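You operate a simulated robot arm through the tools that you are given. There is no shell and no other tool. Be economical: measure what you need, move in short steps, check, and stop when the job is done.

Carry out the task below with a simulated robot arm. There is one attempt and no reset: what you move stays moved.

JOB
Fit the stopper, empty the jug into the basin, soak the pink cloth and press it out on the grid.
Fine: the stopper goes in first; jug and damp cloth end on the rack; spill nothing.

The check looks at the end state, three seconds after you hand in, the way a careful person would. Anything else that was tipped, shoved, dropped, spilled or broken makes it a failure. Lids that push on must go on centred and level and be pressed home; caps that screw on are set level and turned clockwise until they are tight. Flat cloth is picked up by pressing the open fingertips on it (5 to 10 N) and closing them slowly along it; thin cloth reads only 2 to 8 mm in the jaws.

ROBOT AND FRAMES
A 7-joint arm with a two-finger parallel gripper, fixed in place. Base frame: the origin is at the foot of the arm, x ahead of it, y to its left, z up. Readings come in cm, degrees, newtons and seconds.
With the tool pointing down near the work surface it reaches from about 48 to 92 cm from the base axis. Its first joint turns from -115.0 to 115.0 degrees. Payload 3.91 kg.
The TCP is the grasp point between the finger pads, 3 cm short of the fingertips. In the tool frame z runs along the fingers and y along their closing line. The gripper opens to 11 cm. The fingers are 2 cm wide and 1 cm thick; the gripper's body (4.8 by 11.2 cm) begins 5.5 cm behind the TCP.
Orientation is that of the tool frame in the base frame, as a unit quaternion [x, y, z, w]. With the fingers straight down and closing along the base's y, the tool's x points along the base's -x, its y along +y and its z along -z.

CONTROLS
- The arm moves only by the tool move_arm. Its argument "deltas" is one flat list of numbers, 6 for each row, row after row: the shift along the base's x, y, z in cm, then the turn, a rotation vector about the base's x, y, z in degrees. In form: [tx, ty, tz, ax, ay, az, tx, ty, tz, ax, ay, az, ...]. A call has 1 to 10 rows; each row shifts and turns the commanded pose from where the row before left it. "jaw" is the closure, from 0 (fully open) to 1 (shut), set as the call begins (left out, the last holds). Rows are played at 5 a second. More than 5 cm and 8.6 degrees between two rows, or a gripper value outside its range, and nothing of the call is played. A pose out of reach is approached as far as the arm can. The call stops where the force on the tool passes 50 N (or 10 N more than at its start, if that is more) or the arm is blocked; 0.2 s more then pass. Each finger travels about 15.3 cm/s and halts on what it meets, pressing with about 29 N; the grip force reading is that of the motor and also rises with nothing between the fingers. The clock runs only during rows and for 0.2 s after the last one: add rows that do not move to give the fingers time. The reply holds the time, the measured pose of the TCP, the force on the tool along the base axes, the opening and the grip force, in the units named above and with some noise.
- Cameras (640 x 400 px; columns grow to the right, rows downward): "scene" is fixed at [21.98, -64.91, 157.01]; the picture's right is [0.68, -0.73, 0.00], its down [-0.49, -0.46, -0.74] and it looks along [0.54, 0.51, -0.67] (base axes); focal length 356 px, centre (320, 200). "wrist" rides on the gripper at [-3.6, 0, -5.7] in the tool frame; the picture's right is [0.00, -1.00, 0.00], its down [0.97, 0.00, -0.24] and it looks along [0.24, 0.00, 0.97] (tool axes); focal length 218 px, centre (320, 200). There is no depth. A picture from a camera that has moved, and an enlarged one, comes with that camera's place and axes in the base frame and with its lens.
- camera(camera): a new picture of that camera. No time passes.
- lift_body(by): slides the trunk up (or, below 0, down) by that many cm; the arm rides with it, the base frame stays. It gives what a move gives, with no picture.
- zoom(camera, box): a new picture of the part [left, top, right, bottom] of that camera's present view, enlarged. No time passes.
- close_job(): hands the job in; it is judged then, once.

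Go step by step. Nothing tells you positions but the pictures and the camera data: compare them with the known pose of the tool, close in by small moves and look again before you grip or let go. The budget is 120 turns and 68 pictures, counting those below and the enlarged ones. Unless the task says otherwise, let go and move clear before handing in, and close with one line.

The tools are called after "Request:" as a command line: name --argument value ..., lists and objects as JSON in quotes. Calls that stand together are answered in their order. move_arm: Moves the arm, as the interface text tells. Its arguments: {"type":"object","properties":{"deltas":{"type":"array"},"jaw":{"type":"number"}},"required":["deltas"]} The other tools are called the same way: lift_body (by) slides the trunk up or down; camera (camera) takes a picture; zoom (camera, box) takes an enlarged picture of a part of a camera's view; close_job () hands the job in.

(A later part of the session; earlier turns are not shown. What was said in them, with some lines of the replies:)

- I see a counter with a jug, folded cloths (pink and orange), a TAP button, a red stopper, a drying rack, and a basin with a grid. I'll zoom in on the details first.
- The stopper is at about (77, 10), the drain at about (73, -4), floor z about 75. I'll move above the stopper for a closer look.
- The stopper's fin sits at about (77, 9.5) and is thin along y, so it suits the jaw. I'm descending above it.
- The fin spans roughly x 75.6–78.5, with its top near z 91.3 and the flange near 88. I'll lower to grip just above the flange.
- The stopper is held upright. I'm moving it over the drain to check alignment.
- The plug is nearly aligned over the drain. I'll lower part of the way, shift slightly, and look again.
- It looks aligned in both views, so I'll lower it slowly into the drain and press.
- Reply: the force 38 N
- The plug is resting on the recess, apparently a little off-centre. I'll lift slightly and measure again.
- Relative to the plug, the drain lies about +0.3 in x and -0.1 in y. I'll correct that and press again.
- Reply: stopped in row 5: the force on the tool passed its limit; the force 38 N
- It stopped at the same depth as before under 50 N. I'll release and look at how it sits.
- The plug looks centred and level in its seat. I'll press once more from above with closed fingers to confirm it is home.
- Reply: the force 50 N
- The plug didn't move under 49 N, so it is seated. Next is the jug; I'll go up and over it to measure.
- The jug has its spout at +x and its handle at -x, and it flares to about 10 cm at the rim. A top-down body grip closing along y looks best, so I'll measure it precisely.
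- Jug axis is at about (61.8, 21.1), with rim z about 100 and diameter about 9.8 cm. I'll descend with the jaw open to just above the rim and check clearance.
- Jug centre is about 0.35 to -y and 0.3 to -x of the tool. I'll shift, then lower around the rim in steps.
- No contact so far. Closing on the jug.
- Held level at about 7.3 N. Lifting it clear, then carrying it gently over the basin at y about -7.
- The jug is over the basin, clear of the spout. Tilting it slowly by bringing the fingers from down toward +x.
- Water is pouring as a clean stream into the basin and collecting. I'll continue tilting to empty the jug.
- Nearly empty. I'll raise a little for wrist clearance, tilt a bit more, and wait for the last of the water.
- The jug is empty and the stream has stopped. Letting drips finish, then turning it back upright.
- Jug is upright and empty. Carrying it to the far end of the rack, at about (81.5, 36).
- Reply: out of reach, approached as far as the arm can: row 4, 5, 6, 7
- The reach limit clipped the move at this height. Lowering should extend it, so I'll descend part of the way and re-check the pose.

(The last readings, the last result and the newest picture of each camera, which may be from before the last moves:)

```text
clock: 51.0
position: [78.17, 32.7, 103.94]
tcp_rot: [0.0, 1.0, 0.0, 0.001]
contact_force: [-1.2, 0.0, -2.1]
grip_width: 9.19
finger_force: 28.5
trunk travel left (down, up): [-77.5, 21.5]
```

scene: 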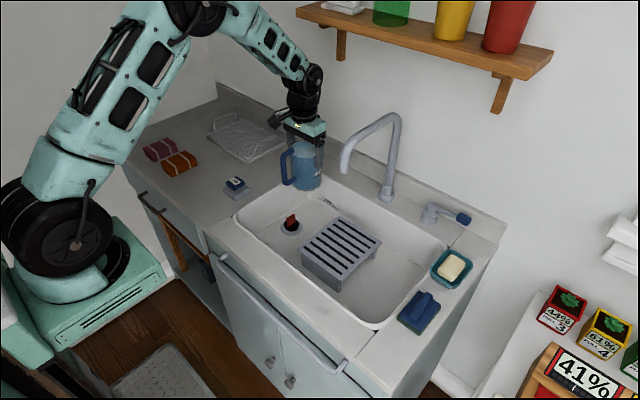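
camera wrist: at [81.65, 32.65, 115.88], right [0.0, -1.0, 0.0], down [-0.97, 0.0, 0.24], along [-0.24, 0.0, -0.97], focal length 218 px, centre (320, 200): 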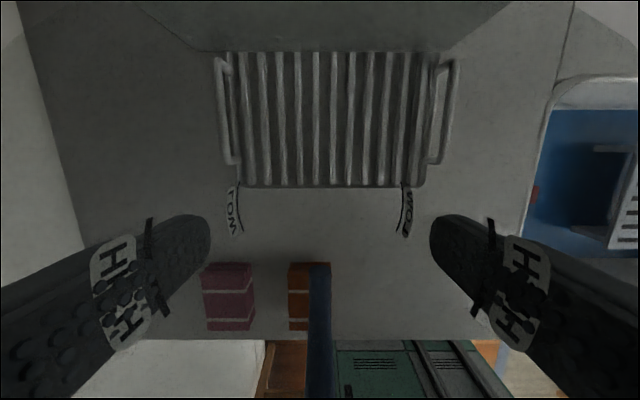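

Request:
move_arm --deltas '[0.8, 0, -0.3, 0, 0, 0, 0.8, 0, -0.3, 0, 0, 0, 0.8, 0, -0.3, 0, 0, 0, 0.8, 0, 0, 0, 0, 0, 0.6, 0, 0, 0, 0, 0, 0, 0, 0, 0, 0, 0]'

```text
clock: 52.4
position: [80.02, 31.36, 103.32]
tcp_rot: [-0.001, 1.0, 0.0, 0.001]
contact_force: [0.3, -0.6, -1.7]
grip_width: 9.16
finger_force: 29.1
out of reach, approached as far as the arm can: row 2, 3, 4, 5
trunk travel left (down, up): [-77.5, 21.5]
```

Reach is limited by height. Raising the trunk puts the arm lower relative to its shoulder, which should extend it.

Request:
lift_body --by 16

Request:
move_arm --deltas '[0, 0, -2, 0, 0, 0, 0, 0, -3, 0, 0, 0, 0, 0, -3, 0, 0, 0, 0, 0, -3, 0, 0, 0, 0, 0, -3, 0, 0, 0, 0, 0, -2, 0, 0, 0, 0, 0, 0, 0, 0, 0]'

```text
clock: 54.2
position: [79.94, 31.27, 119.05]
tcp_rot: [0.0, 1.0, 0.001, 0.002]
contact_force: [-0.8, 0.1, -1.1]
grip_width: 9.16
finger_force: 29.1
trunk travel left (down, up): [-93.5, 5.5]
```

```text
clock: 55.8
position: [79.19, 30.55, 102.99]
tcp_rot: [0.0, 1.0, -0.001, 0.001]
contact_force: [0.8, -0.5, -2.1]
grip_width: 9.22
finger_force: 28.9
out of reach, approached as far as the arm can: row 4, 6
trunk travel left (down, up): [-93.5, 5.5]
```

Perhaps the fixed yaw limits the reach. I'll turn the tool about z by about 20° so it lines up with the arm's azimuth, then try outward again.

Request:
move_arm --deltas '[0, 0, 0, 0, 0, 5, 0, 0, 0, 0, 0, 5, 0, 0, 0, 0, 0, 5, 0, 0, 0, 0, 0, 5, 0.5, 0.2, 0, 0, 0, 0, 0.7, 0.3, 0, 0, 0, 0, 0.7, 0.3, 0, 0, 0, 0, 0.7, 0.3, 0, 0, 0, 0, 0, 0, 0, 0, 0, 0]'

```text
clock: 57.8
position: [79.18, 30.65, 103.23]
tcp_rot: [-0.174, 0.985, 0.0, 0.001]
contact_force: [0.1, 0.0, -0.7]
grip_width: 9.18
finger_force: 28.7
out of reach, approached as far as the arm can: row 5, 6, 7, 8
trunk travel left (down, up): [-93.5, 5.5]
```

Turning gave no gain, so the maximum reach is about 86 cm. I'll place the jug nearer the basin end of the rack, at about (81.3, 27), which is within reach. First the trunk goes back down.

Request:
move_arm --deltas '[0, 0, 2, 0, 0, 0, 0, 0, 3, 0, 0, 0, 0, 0, 3, 0, 0, 0, 0, 0, 3, 0, 0, 0, 0, 0, 3, 0, 0, 0, 0, 0, 3, 0, 0, 0, 0, -1.5, 0, 0, 0, 0, 0, -1.5, 0, 0, 0, 0, 0, 0, 0, 0, 0, 0]'

Request:
lift_body --by -16

```text
clock: 59.8
position: [79.0, 27.73, 120.17]
tcp_rot: [-0.175, 0.985, 0.0, 0.001]
contact_force: [0.1, 0.0, -2.0]
grip_width: 9.19
finger_force: 28.9
trunk travel left (down, up): [-93.5, 5.5]
```

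```text
clock: 61.6
position: [79.06, 27.67, 104.22]
tcp_rot: [-0.173, 0.985, 0.0, 0.002]
contact_force: [0.0, 0.2, -1.5]
grip_width: 9.16
finger_force: 28.9
trunk travel left (down, up): [-77.5, 21.5]
```

Request:
move_arm --deltas '[0.7, -0.2, 0, 0, 0, 0, 0.7, -0.2, 0, 0, 0, 0, 0.7, -0.1, 0, 0, 0, 0, 0.4, 0, 0, 0, 0, 0, 0, 0, 0, 0, 0, 0]'

Request:
camera --camera "wrist"

Request:
zoom --camera "scene" --box '[180, 60, 320, 180]'

```text
clock: 62.8
position: [81.54, 27.21, 104.28]
tcp_rot: [-0.174, 0.985, 0.0, 0.001]
contact_force: [0.8, -0.4, -2.0]
grip_width: 9.21
finger_force: 29.3
trunk travel left (down, up): [-77.5, 21.5]
```

```text
29 pictures are left
camera wrist: at [84.95, 28.48, 109.9], right [0.34, -0.94, 0.0], down [-0.91, -0.33, 0.24], along [-0.22, -0.08, -0.97], focal length 218 px, centre (320, 200)
```

wrist: 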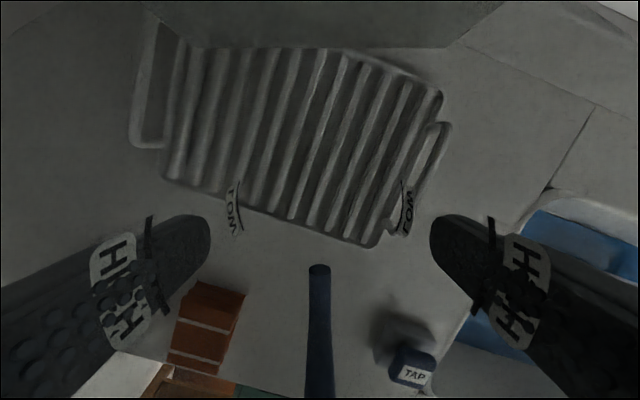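

```text
3.33 times, centred on (250, 120) of scene
camera zoom: at [21.98, -64.91, 157.01], right [0.68, -0.73, 0.0], down [-0.49, -0.46, -0.74], along [0.54, 0.51, -0.67], focal length 1187 px, centre (553, 467)
```

zoom: 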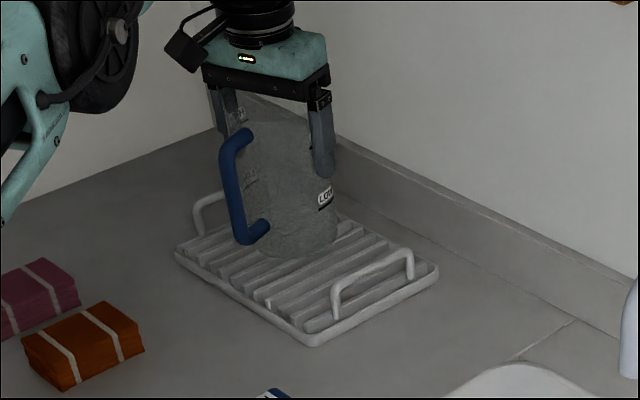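

Good: it sits above the rack, clear of both rack handles. Lowering until it touches.

Request:
move_arm --deltas '[0, 0, -1, 0, 0, 0, 0, 0, -1, 0, 0, 0, 0, 0, -1, 0, 0, 0, 0, 0, -0.5, 0, 0, 0, 0, 0, 0, 0, 0, 0]'

Request:
move_arm --deltas '[0, 0, -0.4, 0, 0, 0, 0, 0, -0.3, 0, 0, 0, 0, 0, 0, 0, 0, 0]'

Request:
move_arm --deltas '[0, 0, -0.3, 0, 0, 0, 0, 0, -0.3, 0, 0, 0, 0, 0, 0, 0, 0, 0]'

```text
clock: 64.0
position: [81.62, 27.17, 100.76]
tcp_rot: [-0.174, 0.985, 0.0, 0.001]
contact_force: [-0.1, 0.1, -3.1]
grip_width: 9.18
finger_force: 29.2
trunk travel left (down, up): [-77.5, 21.5]
```

```text
clock: 64.8
position: [81.43, 27.21, 99.92]
tcp_rot: [-0.174, 0.985, 0.0, 0.002]
contact_force: [0.4, 0.0, -1.2]
grip_width: 9.18
finger_force: 29.0
trunk travel left (down, up): [-77.5, 21.5]
```

```text
clock: 65.6
position: [81.47, 27.13, 99.38]
tcp_rot: [-0.174, 0.985, -0.001, 0.002]
contact_force: [1.5, 0.8, -1.6]
grip_width: 9.2
finger_force: 29.3
trunk travel left (down, up): [-77.5, 21.5]
```

Request:
move_arm --deltas '[0, 0, -0.3, 0, 0, 0, 0, 0, -0.3, 0, 0, 0, 0, 0, 0, 0, 0, 0]'

Request:
zoom --camera "scene" --box '[190, 80, 310, 180]'

```text
clock: 66.4
position: [81.57, 27.15, 99.03]
tcp_rot: [-0.173, 0.985, 0.001, 0.003]
contact_force: [-2.1, 0.0, 22.7]
grip_width: 9.2
finger_force: 29.2
trunk travel left (down, up): [-77.5, 21.5]
```

```text
4.00 times, centred on (250, 130) of scene
camera zoom: at [21.98, -64.91, 157.01], right [0.68, -0.73, 0.0], down [-0.49, -0.46, -0.74], along [0.54, 0.51, -0.67], focal length 1424 px, centre (600, 480)
```

zoom: 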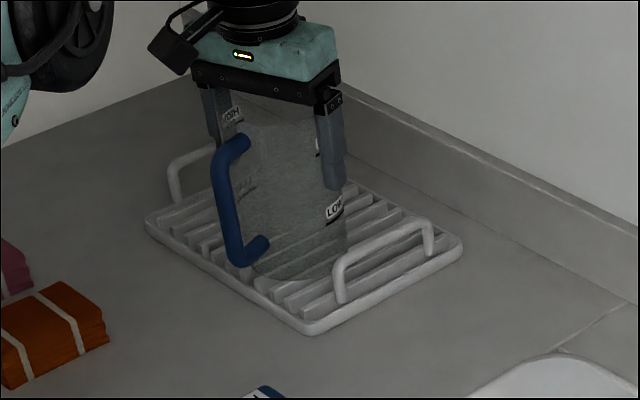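

Jug is on the rack. Easing the pressure, opening, and rising straight up.

Request:
move_arm --deltas '[0, 0, 0.2, 0, 0, 0, 0, 0, 0, 0, 0, 0]'

Request:
move_arm --deltas '[0, 0, 0, 0, 0, 0, 0, 0, 0, 0, 0, 0]' --jaw 0.0

Request:
move_arm --deltas '[0, 0, 1.5, 0, 0, 0, 0, 0, 2.5, 0, 0, 0, 0, 0, 4, 0, 0, 0, 0, 0, 4, 0, 0, 0, 0, 0, 4, 0, 0, 0, 0, 0, 0, 0, 0, 0]'

Request:
zoom --camera "scene" --box '[140, 60, 300, 200]'

```text
clock: 67.0
position: [81.47, 27.12, 98.95]
tcp_rot: [-0.174, 0.985, -0.001, 0.0]
contact_force: [2.5, 3.4, 9.3]
grip_width: 9.17
finger_force: 29.1
trunk travel left (down, up): [-77.5, 21.5]
```

```text
clock: 67.6
position: [81.66, 27.11, 99.13]
tcp_rot: [-0.174, 0.985, 0.0, 0.0]
contact_force: [0.7, 0.1, 0.3]
grip_width: 10.98
finger_force: 0.0
trunk travel left (down, up): [-77.5, 21.5]
```

```text
clock: 69.0
position: [81.1, 26.39, 114.98]
tcp_rot: [-0.174, 0.985, 0.001, 0.0]
contact_force: [0.1, -0.4, 0.3]
grip_width: 11.0
finger_force: 0.1
out of reach, approached as far as the arm can: row 5
trunk travel left (down, up): [-77.5, 21.5]
```

```text
2.86 times, centred on (220, 130) of scene
camera zoom: at [21.98, -64.91, 157.01], right [0.68, -0.73, 0.0], down [-0.49, -0.46, -0.74], along [0.54, 0.51, -0.67], focal length 1017 px, centre (606, 400)
```

zoom: 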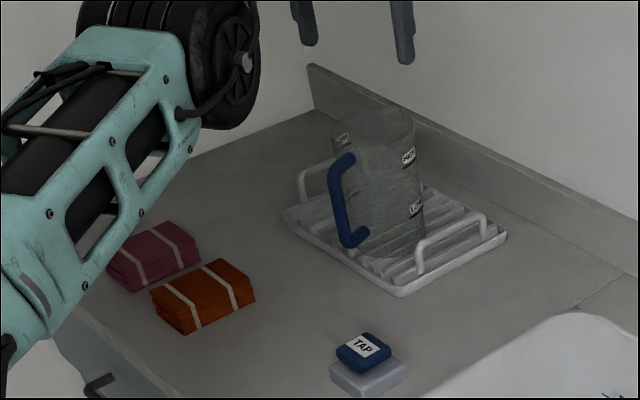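

The jug stands well. Next is the pink cloth at about (60, 44.5); I'll go above it with the yaw back to zero.

Request:
move_arm --deltas '[-3, 1, 0, 0, 0, -4, -3, 2, 0, 0, 0, -4, -3, 2, 0, 0, 0, -4, -3, 2.5, 0, 0, 0, -4, -3, 2.5, 0, 0, 0, -4, -3, 2.5, 0, 0, 0, 0, -3, 2.5, 0, 0, 0, 0, 0, 3, -2, 0, 0, 0, 0, 0, 0, 0, 0, 0]'

Request:
camera --camera "wrist"

```text
clock: 71.0
position: [63.28, 45.32, 114.98]
tcp_rot: [0.0, 1.0, 0.0, 0.001]
contact_force: [0.0, -0.3, 0.0]
grip_width: 11.01
finger_force: 0.0
out of reach, approached as far as the arm can: row 1, 2, 3, 4, 5, 8
trunk travel left (down, up): [-77.5, 21.5]
```

```text
25 pictures are left
camera wrist: at [66.78, 45.38, 120.79], right [0.0, -1.0, 0.0], down [-0.97, 0.0, 0.24], along [-0.24, 0.0, -0.97], focal length 218 px, centre (320, 200)
```

wrist: 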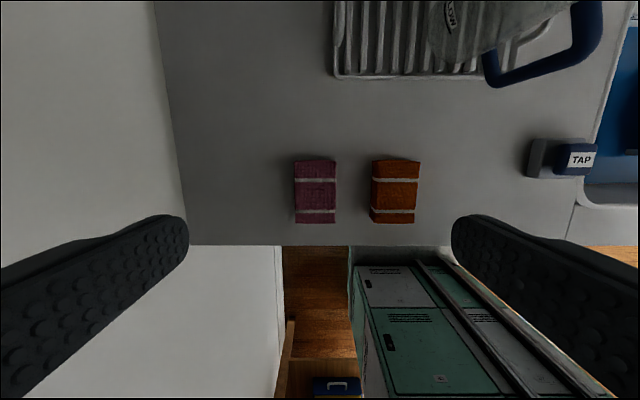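

The pink cloth is about 6.2 × 9.5 cm, centred at about (60.1, 46.1), with 5 cm to the orange one. I'm descending to check.

Request:
move_arm --deltas '[-1.6, 0.35, -2, 0, 0, 0, -1.5, 0.35, -4, 0, 0, 0, 0, 0, -4, 0, 0, 0, 0, 0, -4, 0, 0, 0, 0, 0, -2, 0, 0, 0, 0, 0, 0, 0, 0, 0]' --jaw 0.15

Request:
camera --camera "wrist"

Request:
zoom --camera "scene" --box '[110, 100, 230, 190]'

```text
clock: 72.4
position: [60.06, 45.77, 99.29]
tcp_rot: [0.0, 1.0, 0.0, 0.001]
contact_force: [0.3, -0.3, -0.3]
grip_width: 9.36
finger_force: 0.1
trunk travel left (down, up): [-77.5, 21.5]
```

```text
24 pictures are left
camera wrist: at [63.75, 45.73, 104.9], right [0.0, -1.0, 0.0], down [-0.97, 0.0, 0.24], along [-0.24, 0.0, -0.97], focal length 218 px, centre (320, 200)
```

wrist: 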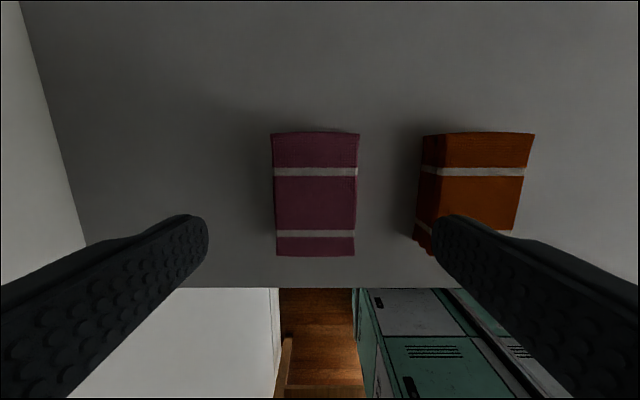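

```text
4.44 times, centred on (170, 145) of scene
camera zoom: at [21.98, -64.91, 157.01], right [0.68, -0.73, 0.0], down [-0.49, -0.46, -0.74], along [0.54, 0.51, -0.67], focal length 1582 px, centre (987, 444)
```

zoom: 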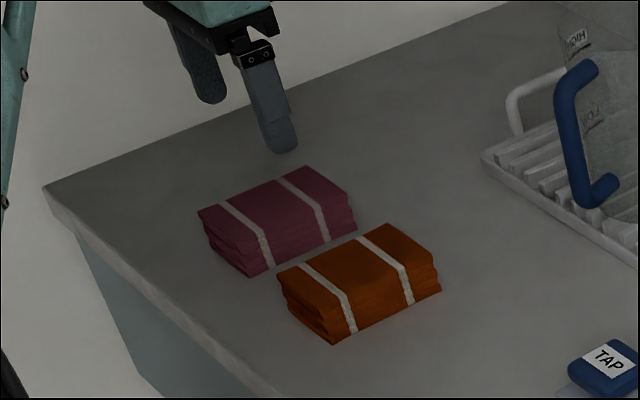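

Request:
move_arm --deltas '[0, 0.3, -3, 0, 0, 0, 0, 0, -3, 0, 0, 0, 0, 0, -2, 0, 0, 0, 0, 0, -1.2, 0, 0, 0, 0, 0, 0, 0, 0, 0]'

Request:
move_arm --deltas '[0, 0, 0, 0, 0, 0, 0, 0, 0, 0, 0, 0, 0, 0, 0, 0, 0, 0, 0, 0, 0, 0, 0, 0]' --jaw 1.0

Request:
move_arm --deltas '[0, 0, 1, 0, 0, 0, 0, 0, 2, 0, 0, 0, 0, 0, 3, 0, 0, 0, 0, 0, 3, 0, 0, 0, 0, 0, 0, 0, 0, 0]'

Request:
zoom --camera "scene" --box '[110, 100, 230, 190]'

```text
clock: 73.6
position: [60.17, 45.7, 89.86]
tcp_rot: [0.0, 1.0, 0.0, 0.001]
contact_force: [0.2, -0.8, 0.4]
grip_width: 9.36
finger_force: 0.0
trunk travel left (down, up): [-77.5, 21.5]
```

```text
clock: 74.6
position: [60.07, 45.77, 89.74]
tcp_rot: [0.0, 1.0, 0.0, 0.001]
contact_force: [0.1, 0.8, 0.5]
grip_width: 6.13
finger_force: 28.7
trunk travel left (down, up): [-77.5, 21.5]
```

```text
clock: 75.8
position: [60.13, 46.02, 98.79]
tcp_rot: [0.0, 1.0, 0.001, 0.0]
contact_force: [-0.8, -0.1, 0.0]
grip_width: 6.12
finger_force: 28.8
trunk travel left (down, up): [-77.5, 21.5]
```

```text
4.44 times, centred on (170, 145) of scene
camera zoom: at [21.98, -64.91, 157.01], right [0.68, -0.73, 0.0], down [-0.49, -0.46, -0.74], along [0.54, 0.51, -0.67], focal length 1582 px, centre (987, 444)
```

zoom: 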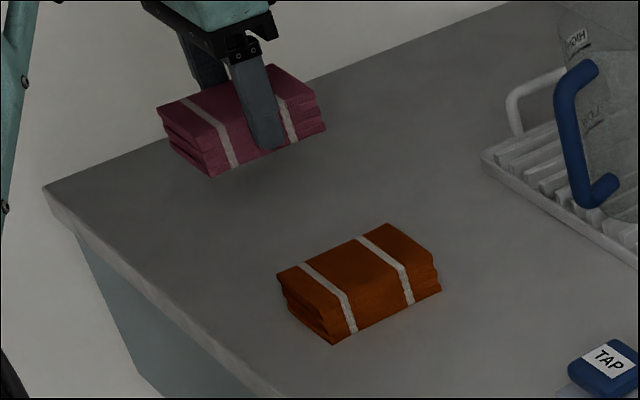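

The cloth is held as a firm stack. Carrying it over the open basin floor at about (68.5, -10.5), between stopper and grid.

Request:
move_arm --deltas '[0, 0, 3, 0, 0, 0, 0, -2, 3, 0, 0, 0, 0, -4, 2, 0, 0, 0, 0, -4, 0, 0, 0, 0, 0, -4, 0, 0, 0, 0, 0.5, -4, 0, 0, 0, 0, 1, -4, 0, 0, 0, 0, 1, -4, 0, 0, 0, 0, 1, -4, 0, 0, 0, 0, 1, -4, 0, 0, 0, 0]'

Request:
move_arm --deltas '[1, -4, 0, 0, 0, 0, 1, -4, 0, 0, 0, 0, 1, -4, 0, 0, 0, 0, 0.8, -4, 0, 0, 0, 0, 0, -4, 0, 0, 0, 0, 0, -2.5, 0, 0, 0, 0, 0, 0, -4, 0, 0, 0, 0, 0, -4, 0, 0, 0, 0, 0, -4, 0, 0, 0, 0, 0, 0, 0, 0, 0]'

Request:
camera --camera "wrist"

Request:
zoom --camera "scene" --box '[220, 120, 420, 310]'

```text
clock: 78.0
position: [64.73, 11.67, 106.81]
tcp_rot: [-0.001, 1.0, 0.0, 0.002]
contact_force: [0.1, 1.1, -0.1]
grip_width: 6.14
finger_force: 29.1
trunk travel left (down, up): [-77.5, 21.5]
```

```text
clock: 80.2
position: [68.45, -10.62, 95.2]
tcp_rot: [0.001, 1.0, -0.001, 0.001]
contact_force: [0.6, -0.4, 0.0]
grip_width: 6.12
finger_force: 29.2
trunk travel left (down, up): [-77.5, 21.5]
```

```text
21 pictures are left
camera wrist: at [72.08, -10.56, 100.95], right [0.0, -1.0, 0.0], down [-0.97, 0.0, 0.24], along [-0.24, 0.0, -0.97], focal length 218 px, centre (320, 200)
```

wrist: 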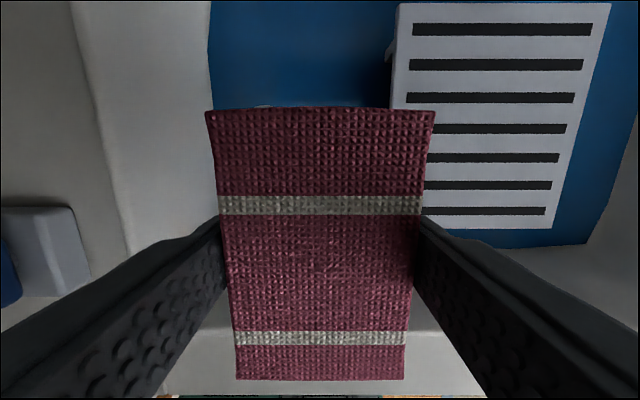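

```text
2.11 times, centred on (320, 215) of scene
camera zoom: at [21.98, -64.91, 157.01], right [0.68, -0.73, 0.0], down [-0.49, -0.46, -0.74], along [0.54, 0.51, -0.67], focal length 750 px, centre (320, 168)
```

zoom: 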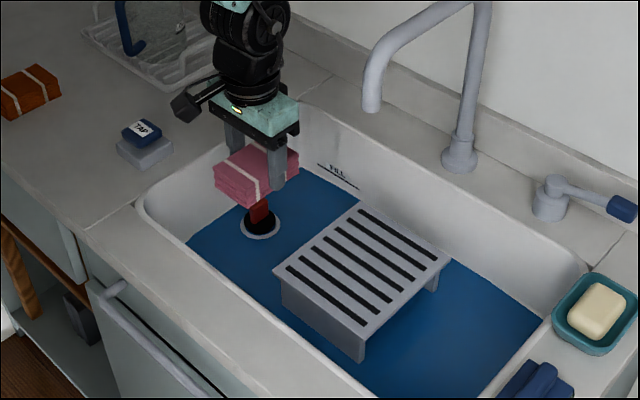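

Clear of the stopper and grid. Shifting slightly and lowering the cloth into the water.

Request:
move_arm --deltas '[-0.5, -0.2, -2, 0, 0, 0, -0.5, -0.2, -2, 0, 0, 0, 0, 0, -2.5, 0, 0, 0, 0, 0, -2.5, 0, 0, 0, 0, 0, -2, 0, 0, 0, 0, 0, -2, 0, 0, 0, 0, 0, -1.5, 0, 0, 0, 0, 0, -1, 0, 0, 0, 0, 0, -0.5, 0, 0, 0, 0, 0, 0, 0, 0, 0]'

Request:
move_arm --deltas '[0, 0, -0.3, 0, 0, 0, 0, 0, -0.2, 0, 0, 0, 0, 0, 0, 0, 0, 0, 0, 0, 0, 0, 0, 0, 0, 0, 0, 0, 0, 0, 0, 0, 0, 0, 0, 0, 0, 0, 0, 0, 0, 0, 0, 0, 0, 0, 0, 0]'

Request:
zoom --camera "scene" --box '[220, 150, 380, 290]'

```text
clock: 82.4
position: [67.48, -11.05, 78.97]
tcp_rot: [0.0, 1.0, 0.0, 0.001]
contact_force: [0.0, -0.4, 0.0]
grip_width: 6.11
finger_force: 29.1
trunk travel left (down, up): [-77.5, 21.5]
```

```text
clock: 84.2
position: [67.48, -10.93, 78.33]
tcp_rot: [0.0, 1.0, 0.0, 0.002]
contact_force: [0.7, -0.1, -1.2]
grip_width: 6.12
finger_force: 29.2
trunk travel left (down, up): [-77.5, 21.5]
```

```text
2.86 times, centred on (300, 220) of scene
camera zoom: at [21.98, -64.91, 157.01], right [0.68, -0.73, 0.0], down [-0.49, -0.46, -0.74], along [0.54, 0.51, -0.67], focal length 1017 px, centre (377, 143)
```

zoom: 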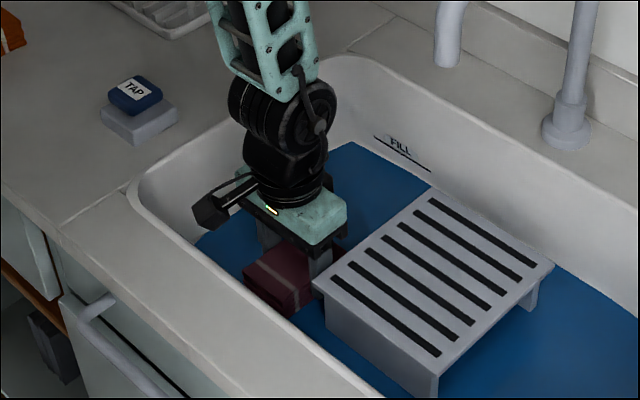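

The cloth has gone darker and looks wet. I'll go slightly lower and hold a few seconds more.

Request:
move_arm --deltas '[0, 0, -0.3, 0, 0, 0, 0, 0, 0, 0, 0, 0, 0, 0, 0, 0, 0, 0, 0, 0, 0, 0, 0, 0, 0, 0, 0, 0, 0, 0, 0, 0, 0, 0, 0, 0, 0, 0, 0, 0, 0, 0, 0, 0, 0, 0, 0, 0, 0, 0, 0, 0, 0, 0, 0, 0, 0, 0, 0, 0]'

Request:
move_arm --deltas '[0, 0, 0, 0, 0, 0, 0, 0, 0, 0, 0, 0, 0, 0, 0, 0, 0, 0, 0, 0, 0, 0, 0, 0, 0, 0, 0, 0, 0, 0, 0, 0, 0, 0, 0, 0, 0, 0, 1, 0, 0, 0, 0, 0, 1, 0, 0, 0, 0, 0, 2, 0, 0, 0, 0, 0, 0, 0, 0, 0]'

Request:
camera --camera "wrist"

```text
clock: 86.4
position: [67.33, -10.99, 78.18]
tcp_rot: [0.0, 1.0, 0.0, 0.001]
contact_force: [-1.8, -2.4, 12.8]
grip_width: 6.13
finger_force: 29.5
trunk travel left (down, up): [-77.5, 21.5]
```

```text
clock: 88.6
position: [67.18, -10.95, 81.98]
tcp_rot: [0.0, 1.0, 0.0, 0.001]
contact_force: [0.1, 0.7, -1.5]
grip_width: 6.13
finger_force: 29.2
trunk travel left (down, up): [-77.5, 21.5]
```

```text
18 pictures are left
camera wrist: at [70.95, -10.91, 87.74], right [0.0, -1.0, 0.0], down [-0.97, 0.0, 0.24], along [-0.24, 0.0, -0.97], focal length 218 px, centre (320, 200)
```

wrist: 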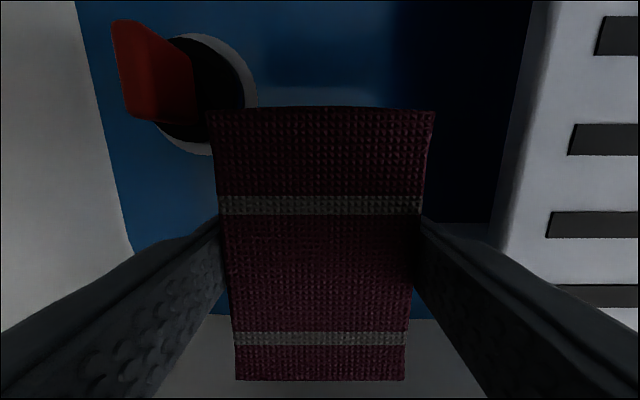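

The cloth is soaked. Before pressing on the grid I need the tap spout's true location, so I'll raise over the basin and look.

Request:
move_arm --deltas '[0, 0, 3, 0, 0, 0, 0, 0, 4, 0, 0, 0, 0, 0, 4.5, 0, 0, 0, 0, 0, 4.5, 0, 0, 0, 0, 0, 4.5, 0, 0, 0, 0, 0, 4.5, 0, 0, 0, 0, 0, 4.5, 0, 0, 0, 0, 0, 4.5, 0, 0, 0, 0, 0, 3, 0, 0, 0, 0, 0, 0, 0, 0, 0]'

Request:
camera --camera "wrist"

```text
clock: 90.8
position: [67.85, -10.85, 119.08]
tcp_rot: [0.0, 1.0, 0.0, 0.001]
contact_force: [0.2, -0.1, -1.2]
grip_width: 6.11
finger_force: 29.4
trunk travel left (down, up): [-77.5, 21.5]
```

```text
17 pictures are left
camera wrist: at [71.32, -10.86, 124.84], right [0.0, -1.0, 0.0], down [-0.97, 0.0, 0.24], along [-0.24, 0.0, -0.97], focal length 218 px, centre (320, 200)
```

wrist: 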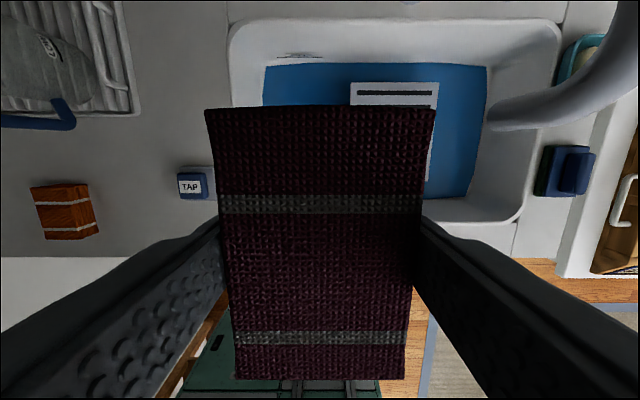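

The spout tip is confirmed at (73.7, -24.1, 107). I'll press at about (67.6, -19.7) so the wrist passes in front of it, lowering first and then sliding over the grid.

Request:
move_arm --deltas '[0, 0, -4.5, 0, 0, 0, 0, 0, -4.5, 0, 0, 0, 0, 0, -4.5, 0, 0, 0, 0, 0, -4.5, 0, 0, 0, 0, 0, -4.5, 0, 0, 0, 0, 0, -4.5, 0, 0, 0, 0, 0, -4, 0, 0, 0, 0, 0, 0, 0, 0, 0]'

Request:
move_arm --deltas '[0, -1, 0, 0, 0, 0, 0, -1.5, 0, 0, 0, 0, 0, -1.5, 0, 0, 0, 0, 0, -1.5, 0, 0, 0, 0, 0, -1.5, 0, 0, 0, 0, 0, -1.2, 0, 0, 0, 0, 0, -0.6, 0, 0, 0, 0, 0, 0, 0, 0, 0, 0]'

Request:
zoom --camera "scene" --box '[240, 90, 440, 300]'

Request:
camera --camera "wrist"

```text
clock: 92.6
position: [67.77, -10.87, 88.12]
tcp_rot: [0.0, 1.0, -0.001, 0.001]
contact_force: [-0.7, 1.3, -0.9]
grip_width: 6.12
finger_force: 29.0
trunk travel left (down, up): [-77.5, 21.5]
```

```text
clock: 94.4
position: [67.52, -19.86, 88.07]
tcp_rot: [0.0, 1.0, 0.0, 0.001]
contact_force: [-0.5, 0.5, -0.4]
grip_width: 6.13
finger_force: 28.6
trunk travel left (down, up): [-77.5, 21.5]
```

```text
1.90 times, centred on (340, 195) of scene
camera zoom: at [21.98, -64.91, 157.01], right [0.68, -0.73, 0.0], down [-0.49, -0.46, -0.74], along [0.54, 0.51, -0.67], focal length 678 px, centre (282, 210)
```

zoom: 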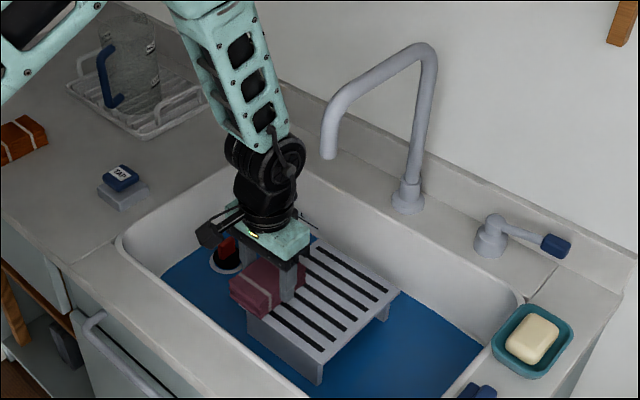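

```text
15 pictures are left
camera wrist: at [71.08, -19.76, 93.86], right [0.0, -1.0, 0.0], down [-0.97, 0.0, 0.24], along [-0.24, 0.0, -0.97], focal length 218 px, centre (320, 200)
```

wrist: 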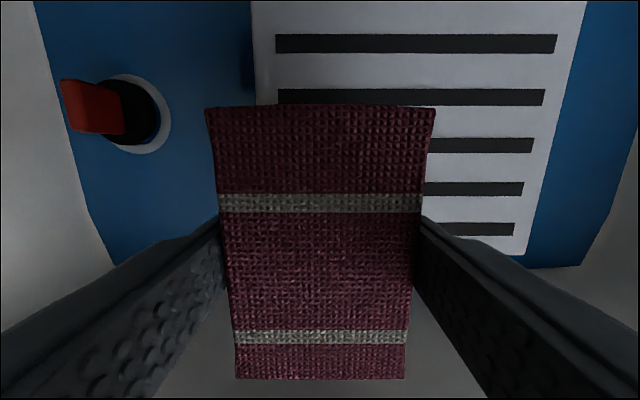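

Good clearance to the spout. Lowering onto the grid and pressing.

Request:
move_arm --deltas '[0.2, -0.3, -0.8, 0, 0, 0, 0.2, 0, -0.8, 0, 0, 0, 0, 0, -0.5, 0, 0, 0, 0, 0, -0.4, 0, 0, 0, 0, 0, -0.3, 0, 0, 0, 0, 0, -0.3, 0, 0, 0, 0, 0, 0, 0, 0, 0]'

```text
clock: 96.0
position: [67.94, -20.1, 85.39]
tcp_rot: [-0.001, 1.0, 0.0, 0.003]
contact_force: [-3.6, 3.3, 35.1]
grip_width: 6.15
finger_force: 29.2
trunk travel left (down, up): [-77.5, 21.5]
```

Pressing at 35 N. Holding for a few seconds so it drains through the grid.

Request:
move_arm --deltas '[0, 0, 0, 0, 0, 0, 0, 0, 0, 0, 0, 0, 0, 0, 0, 0, 0, 0, 0, 0, 0, 0, 0, 0, 0, 0, 0, 0, 0, 0, 0, 0, 0, 0, 0, 0, 0, 0, 0, 0, 0, 0, 0, 0, 0, 0, 0, 0, 0, 0, 0, 0, 0, 0, 0, 0, 0, 0, 0, 0]'

Request:
zoom --camera "scene" --box '[270, 190, 390, 290]'

```text
clock: 98.2
position: [68.01, -20.09, 85.15]
tcp_rot: [0.001, 1.0, 0.001, 0.002]
contact_force: [5.9, 1.5, 34.6]
grip_width: 6.11
finger_force: 29.2
trunk travel left (down, up): [-77.5, 21.5]
```

```text
4.00 times, centred on (330, 240) of scene
camera zoom: at [21.98, -64.91, 157.01], right [0.68, -0.73, 0.0], down [-0.49, -0.46, -0.74], along [0.54, 0.51, -0.67], focal length 1424 px, centre (280, 40)
```

zoom: 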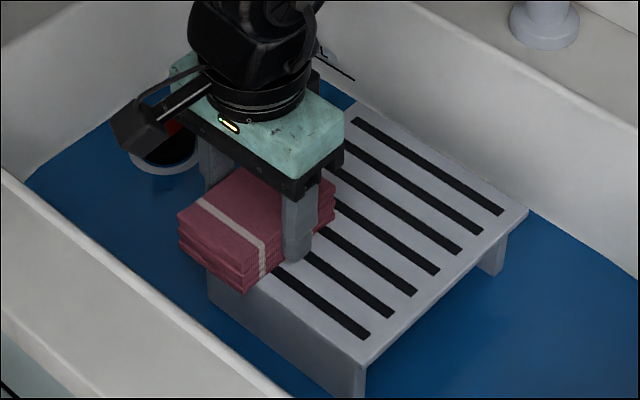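

It has lightened noticeably. One more firm press, then I'll lift slightly to check the weight.

Request:
move_arm --deltas '[0, 0, -0.1, 0, 0, 0, 0, 0, 0, 0, 0, 0, 0, 0, 0, 0, 0, 0, 0, 0, 0, 0, 0, 0, 0, 0, 0, 0, 0, 0, 0, 0, 0, 0, 0, 0, 0, 0, 0, 0, 0, 0, 0, 0, 0, 0, 0, 0, 0, 0, 0, 0, 0, 0, 0, 0, 0, 0, 0, 0]'

Request:
move_arm --deltas '[-0.2, 0, 1, 0, 0, 0, -0.2, 0, 1, 0, 0, 0, 0, 0, 0.6, 0, 0, 0, 0, 0, 0, 0, 0, 0, 0, 0, 0, 0, 0, 0, 0, 0, 0, 0, 0, 0, 0, 0, 0, 0, 0, 0]'

Request:
zoom --camera "scene" --box '[270, 190, 390, 290]'

```text
clock: 100.4
position: [67.91, -20.12, 85.25]
tcp_rot: [0.0, 1.0, 0.001, 0.001]
contact_force: [3.3, 0.5, 33.8]
grip_width: 6.1
finger_force: 29.1
trunk travel left (down, up): [-77.5, 21.5]
```

```text
clock: 102.0
position: [67.37, -20.01, 87.4]
tcp_rot: [-0.001, 1.0, 0.001, 0.001]
contact_force: [-0.4, -0.1, -0.8]
grip_width: 6.11
finger_force: 29.1
trunk travel left (down, up): [-77.5, 21.5]
```

```text
4.00 times, centred on (330, 240) of scene
camera zoom: at [21.98, -64.91, 157.01], right [0.68, -0.73, 0.0], down [-0.49, -0.46, -0.74], along [0.54, 0.51, -0.67], focal length 1424 px, centre (280, 40)
```

zoom: 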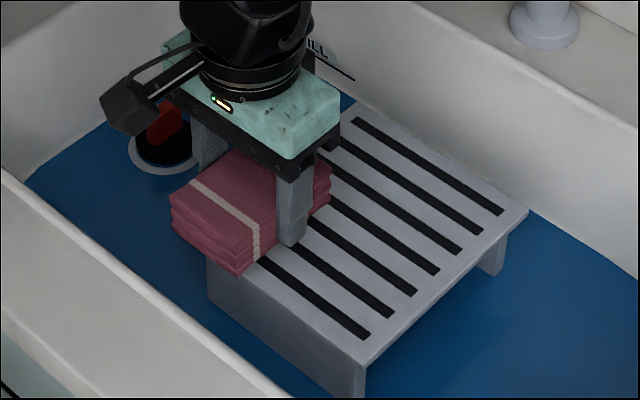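

The cloth is damp and not dripping. The far rack spot needs a tilted tool, so I'll set the cloth down on the grid, tilt the hand 30° about y, and regrip it further back while it stays level.

Request:
move_arm --deltas '[0.4, 0, -0.7, 0, 0, 0, 0.3, 0, -0.7, 0, 0, 0, 0, 0, -0.5, 0, 0, 0, 0, 0, 0, 0, 0, 0]'

Request:
move_arm --deltas '[0, 0, -0.2, 0, 0, 0, 0, 0, 0, 0, 0, 0]'

```text
clock: 103.0
position: [67.98, -20.01, 85.59]
tcp_rot: [0.0, 1.0, 0.0, 0.0]
contact_force: [0.0, 0.2, -0.5]
grip_width: 6.12
finger_force: 29.0
trunk travel left (down, up): [-77.5, 21.5]
```

```text
clock: 103.6
position: [67.99, -20.06, 85.44]
tcp_rot: [0.0, 1.0, 0.0, 0.0]
contact_force: [-0.2, 0.6, -1.1]
grip_width: 6.13
finger_force: 29.0
trunk travel left (down, up): [-77.5, 21.5]
```

Request:
move_arm --deltas '[0, 0, -0.1, 0, 0, 0, 0, 0, 0, 0, 0, 0]'

Request:
move_arm --deltas '[0, 0, 0, 0, 0, 0, 0, 0, 0, 0, 0, 0, 0, 0, 0.2, 0, -6, 0, 0, 0, 0, 0, -6, 0, 0, 0, 0, 0, -6, 0, -0.5, 0, 0, 0, -6, 0, -0.5, 0, 0, 0, -6, 0, -0.5, 0, 0, 0, 0, 0, -0.5, 0, 0, 0, 0, 0, 0, 0, 0, 0, 0, 0]' --jaw 0.32

Request:
camera --camera "wrist"

Request:
zoom --camera "scene" --box '[230, 130, 390, 290]'

```text
clock: 104.2
position: [67.99, -20.03, 85.27]
tcp_rot: [0.0, 1.0, -0.001, 0.001]
contact_force: [0.2, 0.2, -0.3]
grip_width: 6.13
finger_force: 28.9
trunk travel left (down, up): [-77.5, 21.5]
```

```text
clock: 106.4
position: [66.1, -20.22, 85.53]
tcp_rot: [0.0, 0.966, 0.0, 0.26]
contact_force: [0.5, 0.4, 0.0]
grip_width: 7.5
finger_force: 0.0
trunk travel left (down, up): [-77.5, 21.5]
```

```text
12 pictures are left
camera wrist: at [66.37, -20.1, 92.25], right [0.0, -1.0, 0.0], down [-0.96, 0.0, -0.28], along [0.28, 0.0, -0.96], focal length 218 px, centre (320, 200)
```

wrist: 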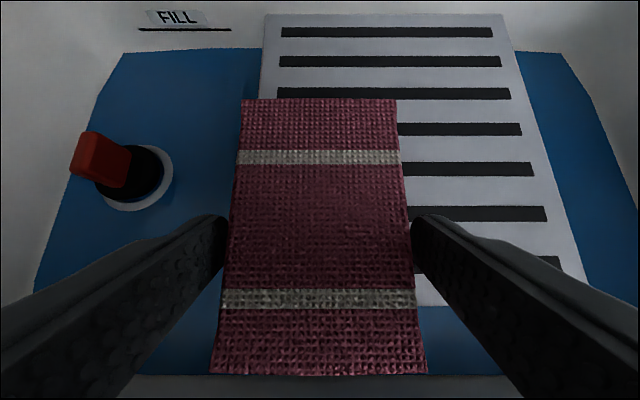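

```text
2.50 times, centred on (310, 210) of scene
camera zoom: at [21.98, -64.91, 157.01], right [0.68, -0.73, 0.0], down [-0.49, -0.46, -0.74], along [0.54, 0.51, -0.67], focal length 890 px, centre (345, 175)
```

zoom: 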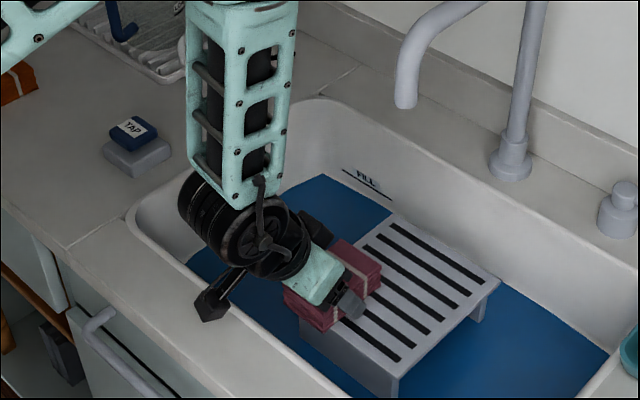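

The cloth sits level with the hand tilted behind it. Regripping and lifting.

Request:
move_arm --deltas '[0, 0, 0, 0, 0, 0, 0, 0, 0, 0, 0, 0, 0, 0, 0, 0, 0, 0]' --jaw 1.0

Request:
move_arm --deltas '[0, 0, 1, 0, 0, 0, 0, 0, 2, 0, 0, 0, 0, 1, 3, 0, 0, 0, 0, 2, 4, 0, 0, 0, 0, 3, 4, 0, 0, 0, 0, 3, 4, 0, 0, 0, 0, 3, 3, 0, 0, 0, 0, 3, 0, 0, 0, 0]'

Request:
zoom --camera "scene" --box '[150, 70, 390, 270]'

```text
clock: 107.2
position: [66.11, -20.17, 85.47]
tcp_rot: [0.0, 0.966, 0.001, 0.26]
contact_force: [-0.2, 0.4, -0.7]
grip_width: 6.09
finger_force: 29.1
trunk travel left (down, up): [-77.5, 21.5]
```

```text
clock: 109.0
position: [66.17, -5.38, 106.52]
tcp_rot: [0.0, 0.966, 0.001, 0.26]
contact_force: [1.1, -0.8, -0.1]
grip_width: 6.11
finger_force: 29.6
trunk travel left (down, up): [-77.5, 21.5]
```

```text
2.00 times, centred on (270, 170) of scene
camera zoom: at [21.98, -64.91, 157.01], right [0.68, -0.73, 0.0], down [-0.49, -0.46, -0.74], along [0.54, 0.51, -0.67], focal length 712 px, centre (420, 260)
```

zoom: 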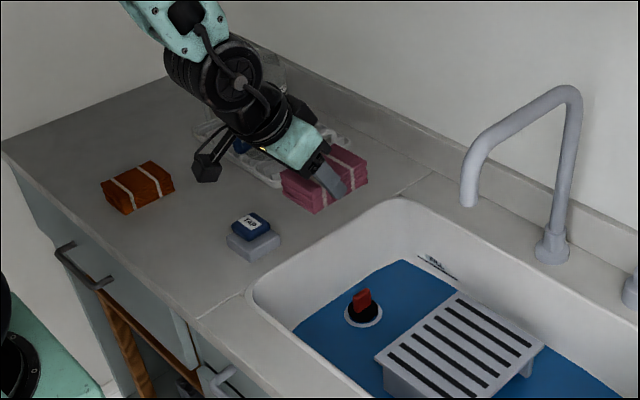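

Cloth is level and held. Carrying it around in front of the jug to y about 36.7, then forward over the rack's far end.

Request:
move_arm --deltas '[-0.5, 3, 0, 0, 0, 0, -1, 4, 0.5, 0, 0, 0, -1, 4, 0.5, 0, 0, 0, 0, 4, 0, 0, 0, 0, 0, 4, 0, 0, 0, 0, 0, 4, 0, 0, 0, 0, 0, 4, 0, 0, 0, 0, 0, 4, 0, 0, 0, 0, 0, 4, 0, 0, 0, 0, 0, 4, 0, 0, 0, 0]'

Request:
move_arm --deltas '[0, 2.5, 0, 0, 0, 0, 1, 0.6, 0, 0, 0, 0, 2, 0, 0, 0, 0, 0, 2.5, 0, 0, 0, 0, 0, 2.5, 0, 0, 0, 0, 0, 2.5, 0, 0, 0, 0, 0, 2.5, 0, 0, 0, 0, 0, 1.8, 0, 0, 0, 0, 0, 0.8, 0, 0, 0, 0, 0, 0, 0, 0, 0, 0, 0]'

Request:
camera --camera "wrist"

Request:
zoom --camera "scene" --box '[150, 60, 310, 180]'

```text
clock: 111.2
position: [65.7, 31.62, 106.79]
tcp_rot: [0.021, 0.965, -0.012, 0.259]
contact_force: [0.7, -0.2, 0.1]
grip_width: 6.11
finger_force: 29.2
trunk travel left (down, up): [-77.5, 21.5]
```

```text
clock: 113.4
position: [79.17, 37.1, 107.64]
tcp_rot: [0.0, 0.966, 0.0, 0.26]
contact_force: [-0.2, 0.1, -1.6]
grip_width: 6.08
finger_force: 28.8
trunk travel left (down, up): [-77.5, 21.5]
```

```text
9 pictures are left
camera wrist: at [79.5, 37.13, 114.35], right [0.0, -1.0, 0.0], down [-0.96, 0.0, -0.28], along [0.28, 0.0, -0.96], focal length 218 px, centre (320, 200)
```

wrist: 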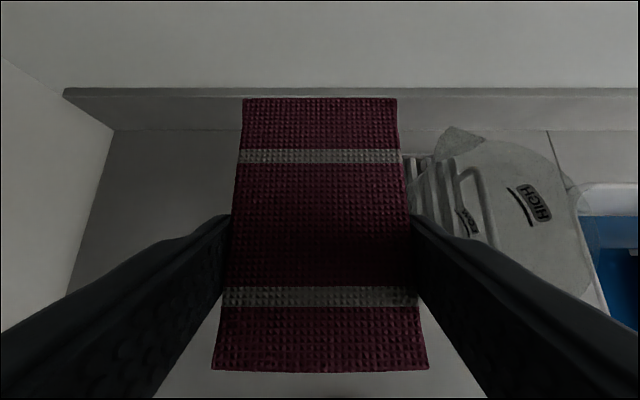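

```text
3.33 times, centred on (230, 120) of scene
camera zoom: at [21.98, -64.91, 157.01], right [0.68, -0.73, 0.0], down [-0.49, -0.46, -0.74], along [0.54, 0.51, -0.67], focal length 1187 px, centre (620, 467)
```

zoom: 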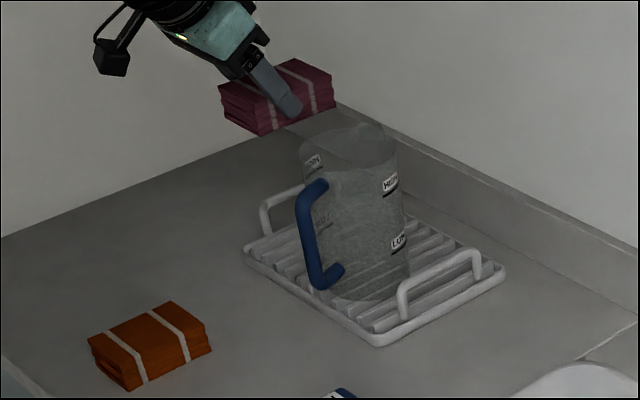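

Well placed over the far end of the rack. Nudging slightly and lowering part of the way for a check.

Request:
move_arm --deltas '[0.6, -0.4, -2, 0, 0, 0, 0, 0, -3, 0, 0, 0, 0, 0, -3, 0, 0, 0, 0, 0, -2.5, 0, 0, 0, 0, 0, -1.5, 0, 0, 0, 0, 0, 0, 0, 0, 0]'

Request:
camera --camera "wrist"

Request:
zoom --camera "scene" --box '[170, 70, 290, 170]'

```text
clock: 114.8
position: [79.92, 36.75, 95.47]
tcp_rot: [0.0, 0.966, 0.0, 0.259]
contact_force: [-1.6, -0.4, -0.1]
grip_width: 6.11
finger_force: 29.2
trunk travel left (down, up): [-77.5, 21.5]
```

```text
7 pictures are left
camera wrist: at [80.25, 36.83, 102.22], right [0.0, -1.0, 0.0], down [-0.96, 0.0, -0.28], along [0.28, 0.0, -0.96], focal length 218 px, centre (320, 200)
```

wrist: 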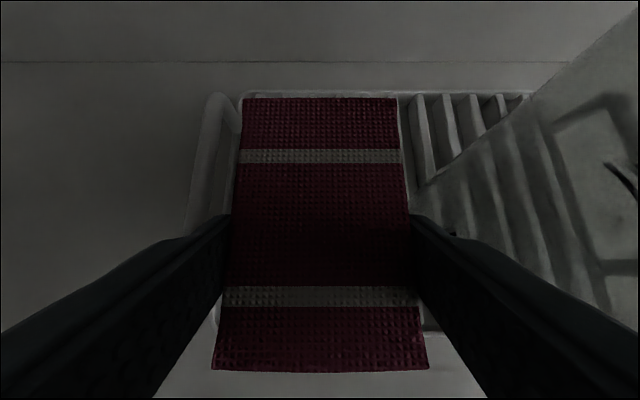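

```text
4.00 times, centred on (230, 120) of scene
camera zoom: at [21.98, -64.91, 157.01], right [0.68, -0.73, 0.0], down [-0.49, -0.46, -0.74], along [0.54, 0.51, -0.67], focal length 1424 px, centre (680, 520)
```

zoom: 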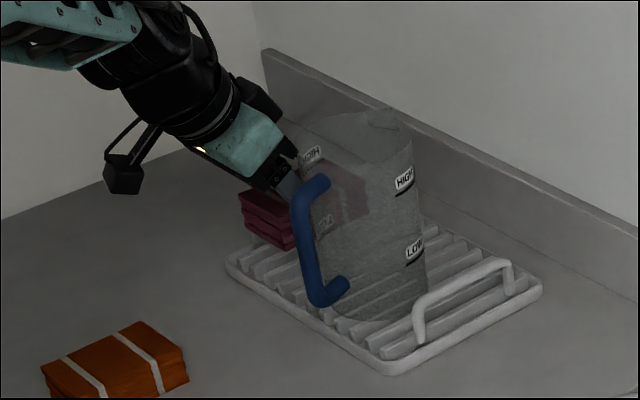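

Margins are tight on both sides, with the rack handle on one and the jug on the other. I'll nudge slightly away from the jug and descend slowly.

Request:
move_arm --deltas '[-0.5, 0.15, 0, 0, 0, 0, 0, 0, -0.8, 0, 0, 0, 0, 0, -0.8, 0, 0, 0, 0, 0, -0.8, 0, 0, 0, 0, 0, -0.5, 0, 0, 0, 0, 0, 0, 0, 0, 0]'

Request:
move_arm --deltas '[0, 0, -0.3, 0, 0, 0, 0, 0, -0.2, 0, 0, 0, 0, 0, 0, 0, 0, 0]'

```text
clock: 116.2
position: [79.27, 36.68, 92.41]
tcp_rot: [-0.001, 0.966, 0.0, 0.259]
contact_force: [0.1, -0.4, -0.7]
grip_width: 6.1
finger_force: 28.7
trunk travel left (down, up): [-77.5, 21.5]
```

```text
clock: 117.0
position: [79.26, 36.78, 92.06]
tcp_rot: [0.0, 0.966, 0.0, 0.26]
contact_force: [-0.9, 0.0, -0.5]
grip_width: 6.1
finger_force: 29.6
trunk travel left (down, up): [-77.5, 21.5]
```

Request:
move_arm --deltas '[0, 0, -0.2, 0, 0, 0, 0, 0, -0.1, 0, 0, 0, 0, 0, 0, 0, 0, 0]'

```text
clock: 117.8
position: [79.28, 36.78, 91.75]
tcp_rot: [0.0, 0.966, 0.0, 0.259]
contact_force: [0.0, 0.2, 0.3]
grip_width: 6.1
finger_force: 28.8
trunk travel left (down, up): [-77.5, 21.5]
```

Request:
move_arm --deltas '[0, 0, -0.15, 0, 0, 0, 0, 0, -0.15, 0, 0, 0, 0, 0, 0, 0, 0, 0]'

```text
clock: 118.6
position: [79.38, 36.86, 91.87]
tcp_rot: [0.0, 0.965, 0.001, 0.261]
contact_force: [0.1, -4.0, 19.1]
grip_width: 6.1
finger_force: 29.4
trunk travel left (down, up): [-77.5, 21.5]
```

Contact made. Opening slightly and withdrawing along the tool axis.

Request:
move_arm --deltas '[0, 0, 0.2, 0, 0, 0, 0, 0, 0, 0, 0, 0]'

Request:
move_arm --deltas '[0, 0, 0, 0, 0, 0, 0, 0, 0, 0, 0, 0]' --jaw 0.38

Request:
move_arm --deltas '[-0.5, 0, 0.87, 0, 0, 0, -1, 0, 1.73, 0, 0, 0, -1.5, 0, 2.6, 0, 0, 0, -2, 0, 3.4, 0, 0, 0, -2, 0, 3.4, 0, 0, 0, -2, 0, 3.4, 0, 0, 0, -3, 0, 2, 0, 0, 0, 0, 0, 0, 0, 0, 0]'

Request:
zoom --camera "scene" --box '[150, 70, 310, 180]'

Request:
camera --camera "wrist"

```text
clock: 119.2
position: [79.44, 36.76, 91.7]
tcp_rot: [-0.001, 0.966, 0.001, 0.26]
contact_force: [5.1, 1.0, 15.1]
grip_width: 6.1
finger_force: 29.3
trunk travel left (down, up): [-77.5, 21.5]
```

```text
clock: 119.8
position: [79.24, 36.8, 91.68]
tcp_rot: [-0.001, 0.966, -0.001, 0.259]
contact_force: [-0.9, 0.2, 0.4]
grip_width: 6.85
finger_force: 0.1
trunk travel left (down, up): [-77.5, 21.5]
```

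```text
clock: 121.6
position: [67.23, 36.79, 109.04]
tcp_rot: [0.0, 0.966, 0.0, 0.259]
contact_force: [0.5, 0.1, 0.1]
grip_width: 6.81
finger_force: 0.1
trunk travel left (down, up): [-77.5, 21.5]
```

```text
3.64 times, centred on (230, 125) of scene
camera zoom: at [21.98, -64.91, 157.01], right [0.68, -0.73, 0.0], down [-0.49, -0.46, -0.74], along [0.54, 0.51, -0.67], focal length 1295 px, centre (647, 473)
```

zoom: 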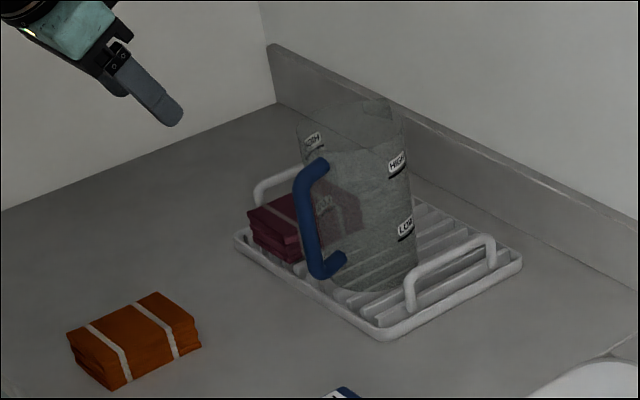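

```text
4 pictures are left
camera wrist: at [67.46, 36.85, 115.75], right [0.0, -1.0, 0.0], down [-0.96, 0.0, -0.28], along [0.28, 0.0, -0.96], focal length 218 px, centre (320, 200)
```

wrist: 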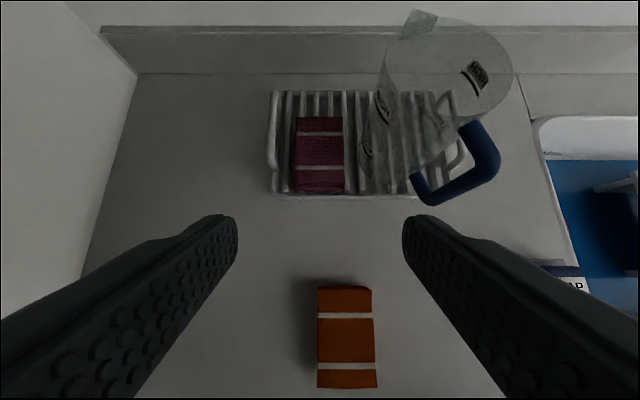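

The cloth and jug both rest on the rack. One last overview of the basin and counter before handing in.

Request:
zoom --camera "scene" --box '[130, 60, 490, 350]'

```text
1.38 times, centred on (310, 205) of scene
camera zoom: at [21.98, -64.91, 157.01], right [0.68, -0.73, 0.0], down [-0.49, -0.46, -0.74], along [0.54, 0.51, -0.67], focal length 491 px, centre (334, 193)
```

zoom: 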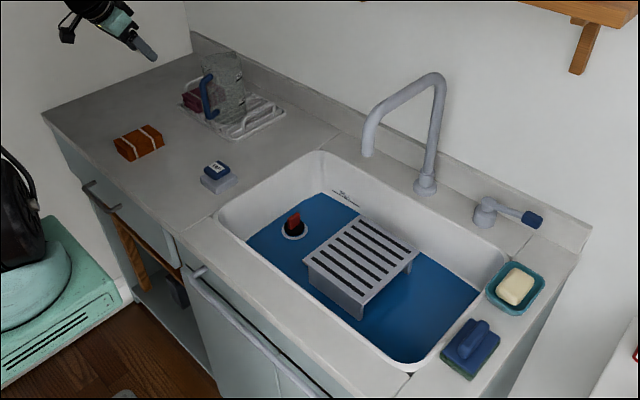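

The basin is holding the water, the stopper is in, nothing is spilled, and the arm is clear. Handing in.

Request:
close_job

```text
The job is handed in.
```

I fitted the stopper first and emptied the jug into the basin. I then soaked the pink cloth and pressed it out on the grid. Jug and damp cloth are on the rack, and the last picture showed no spills.
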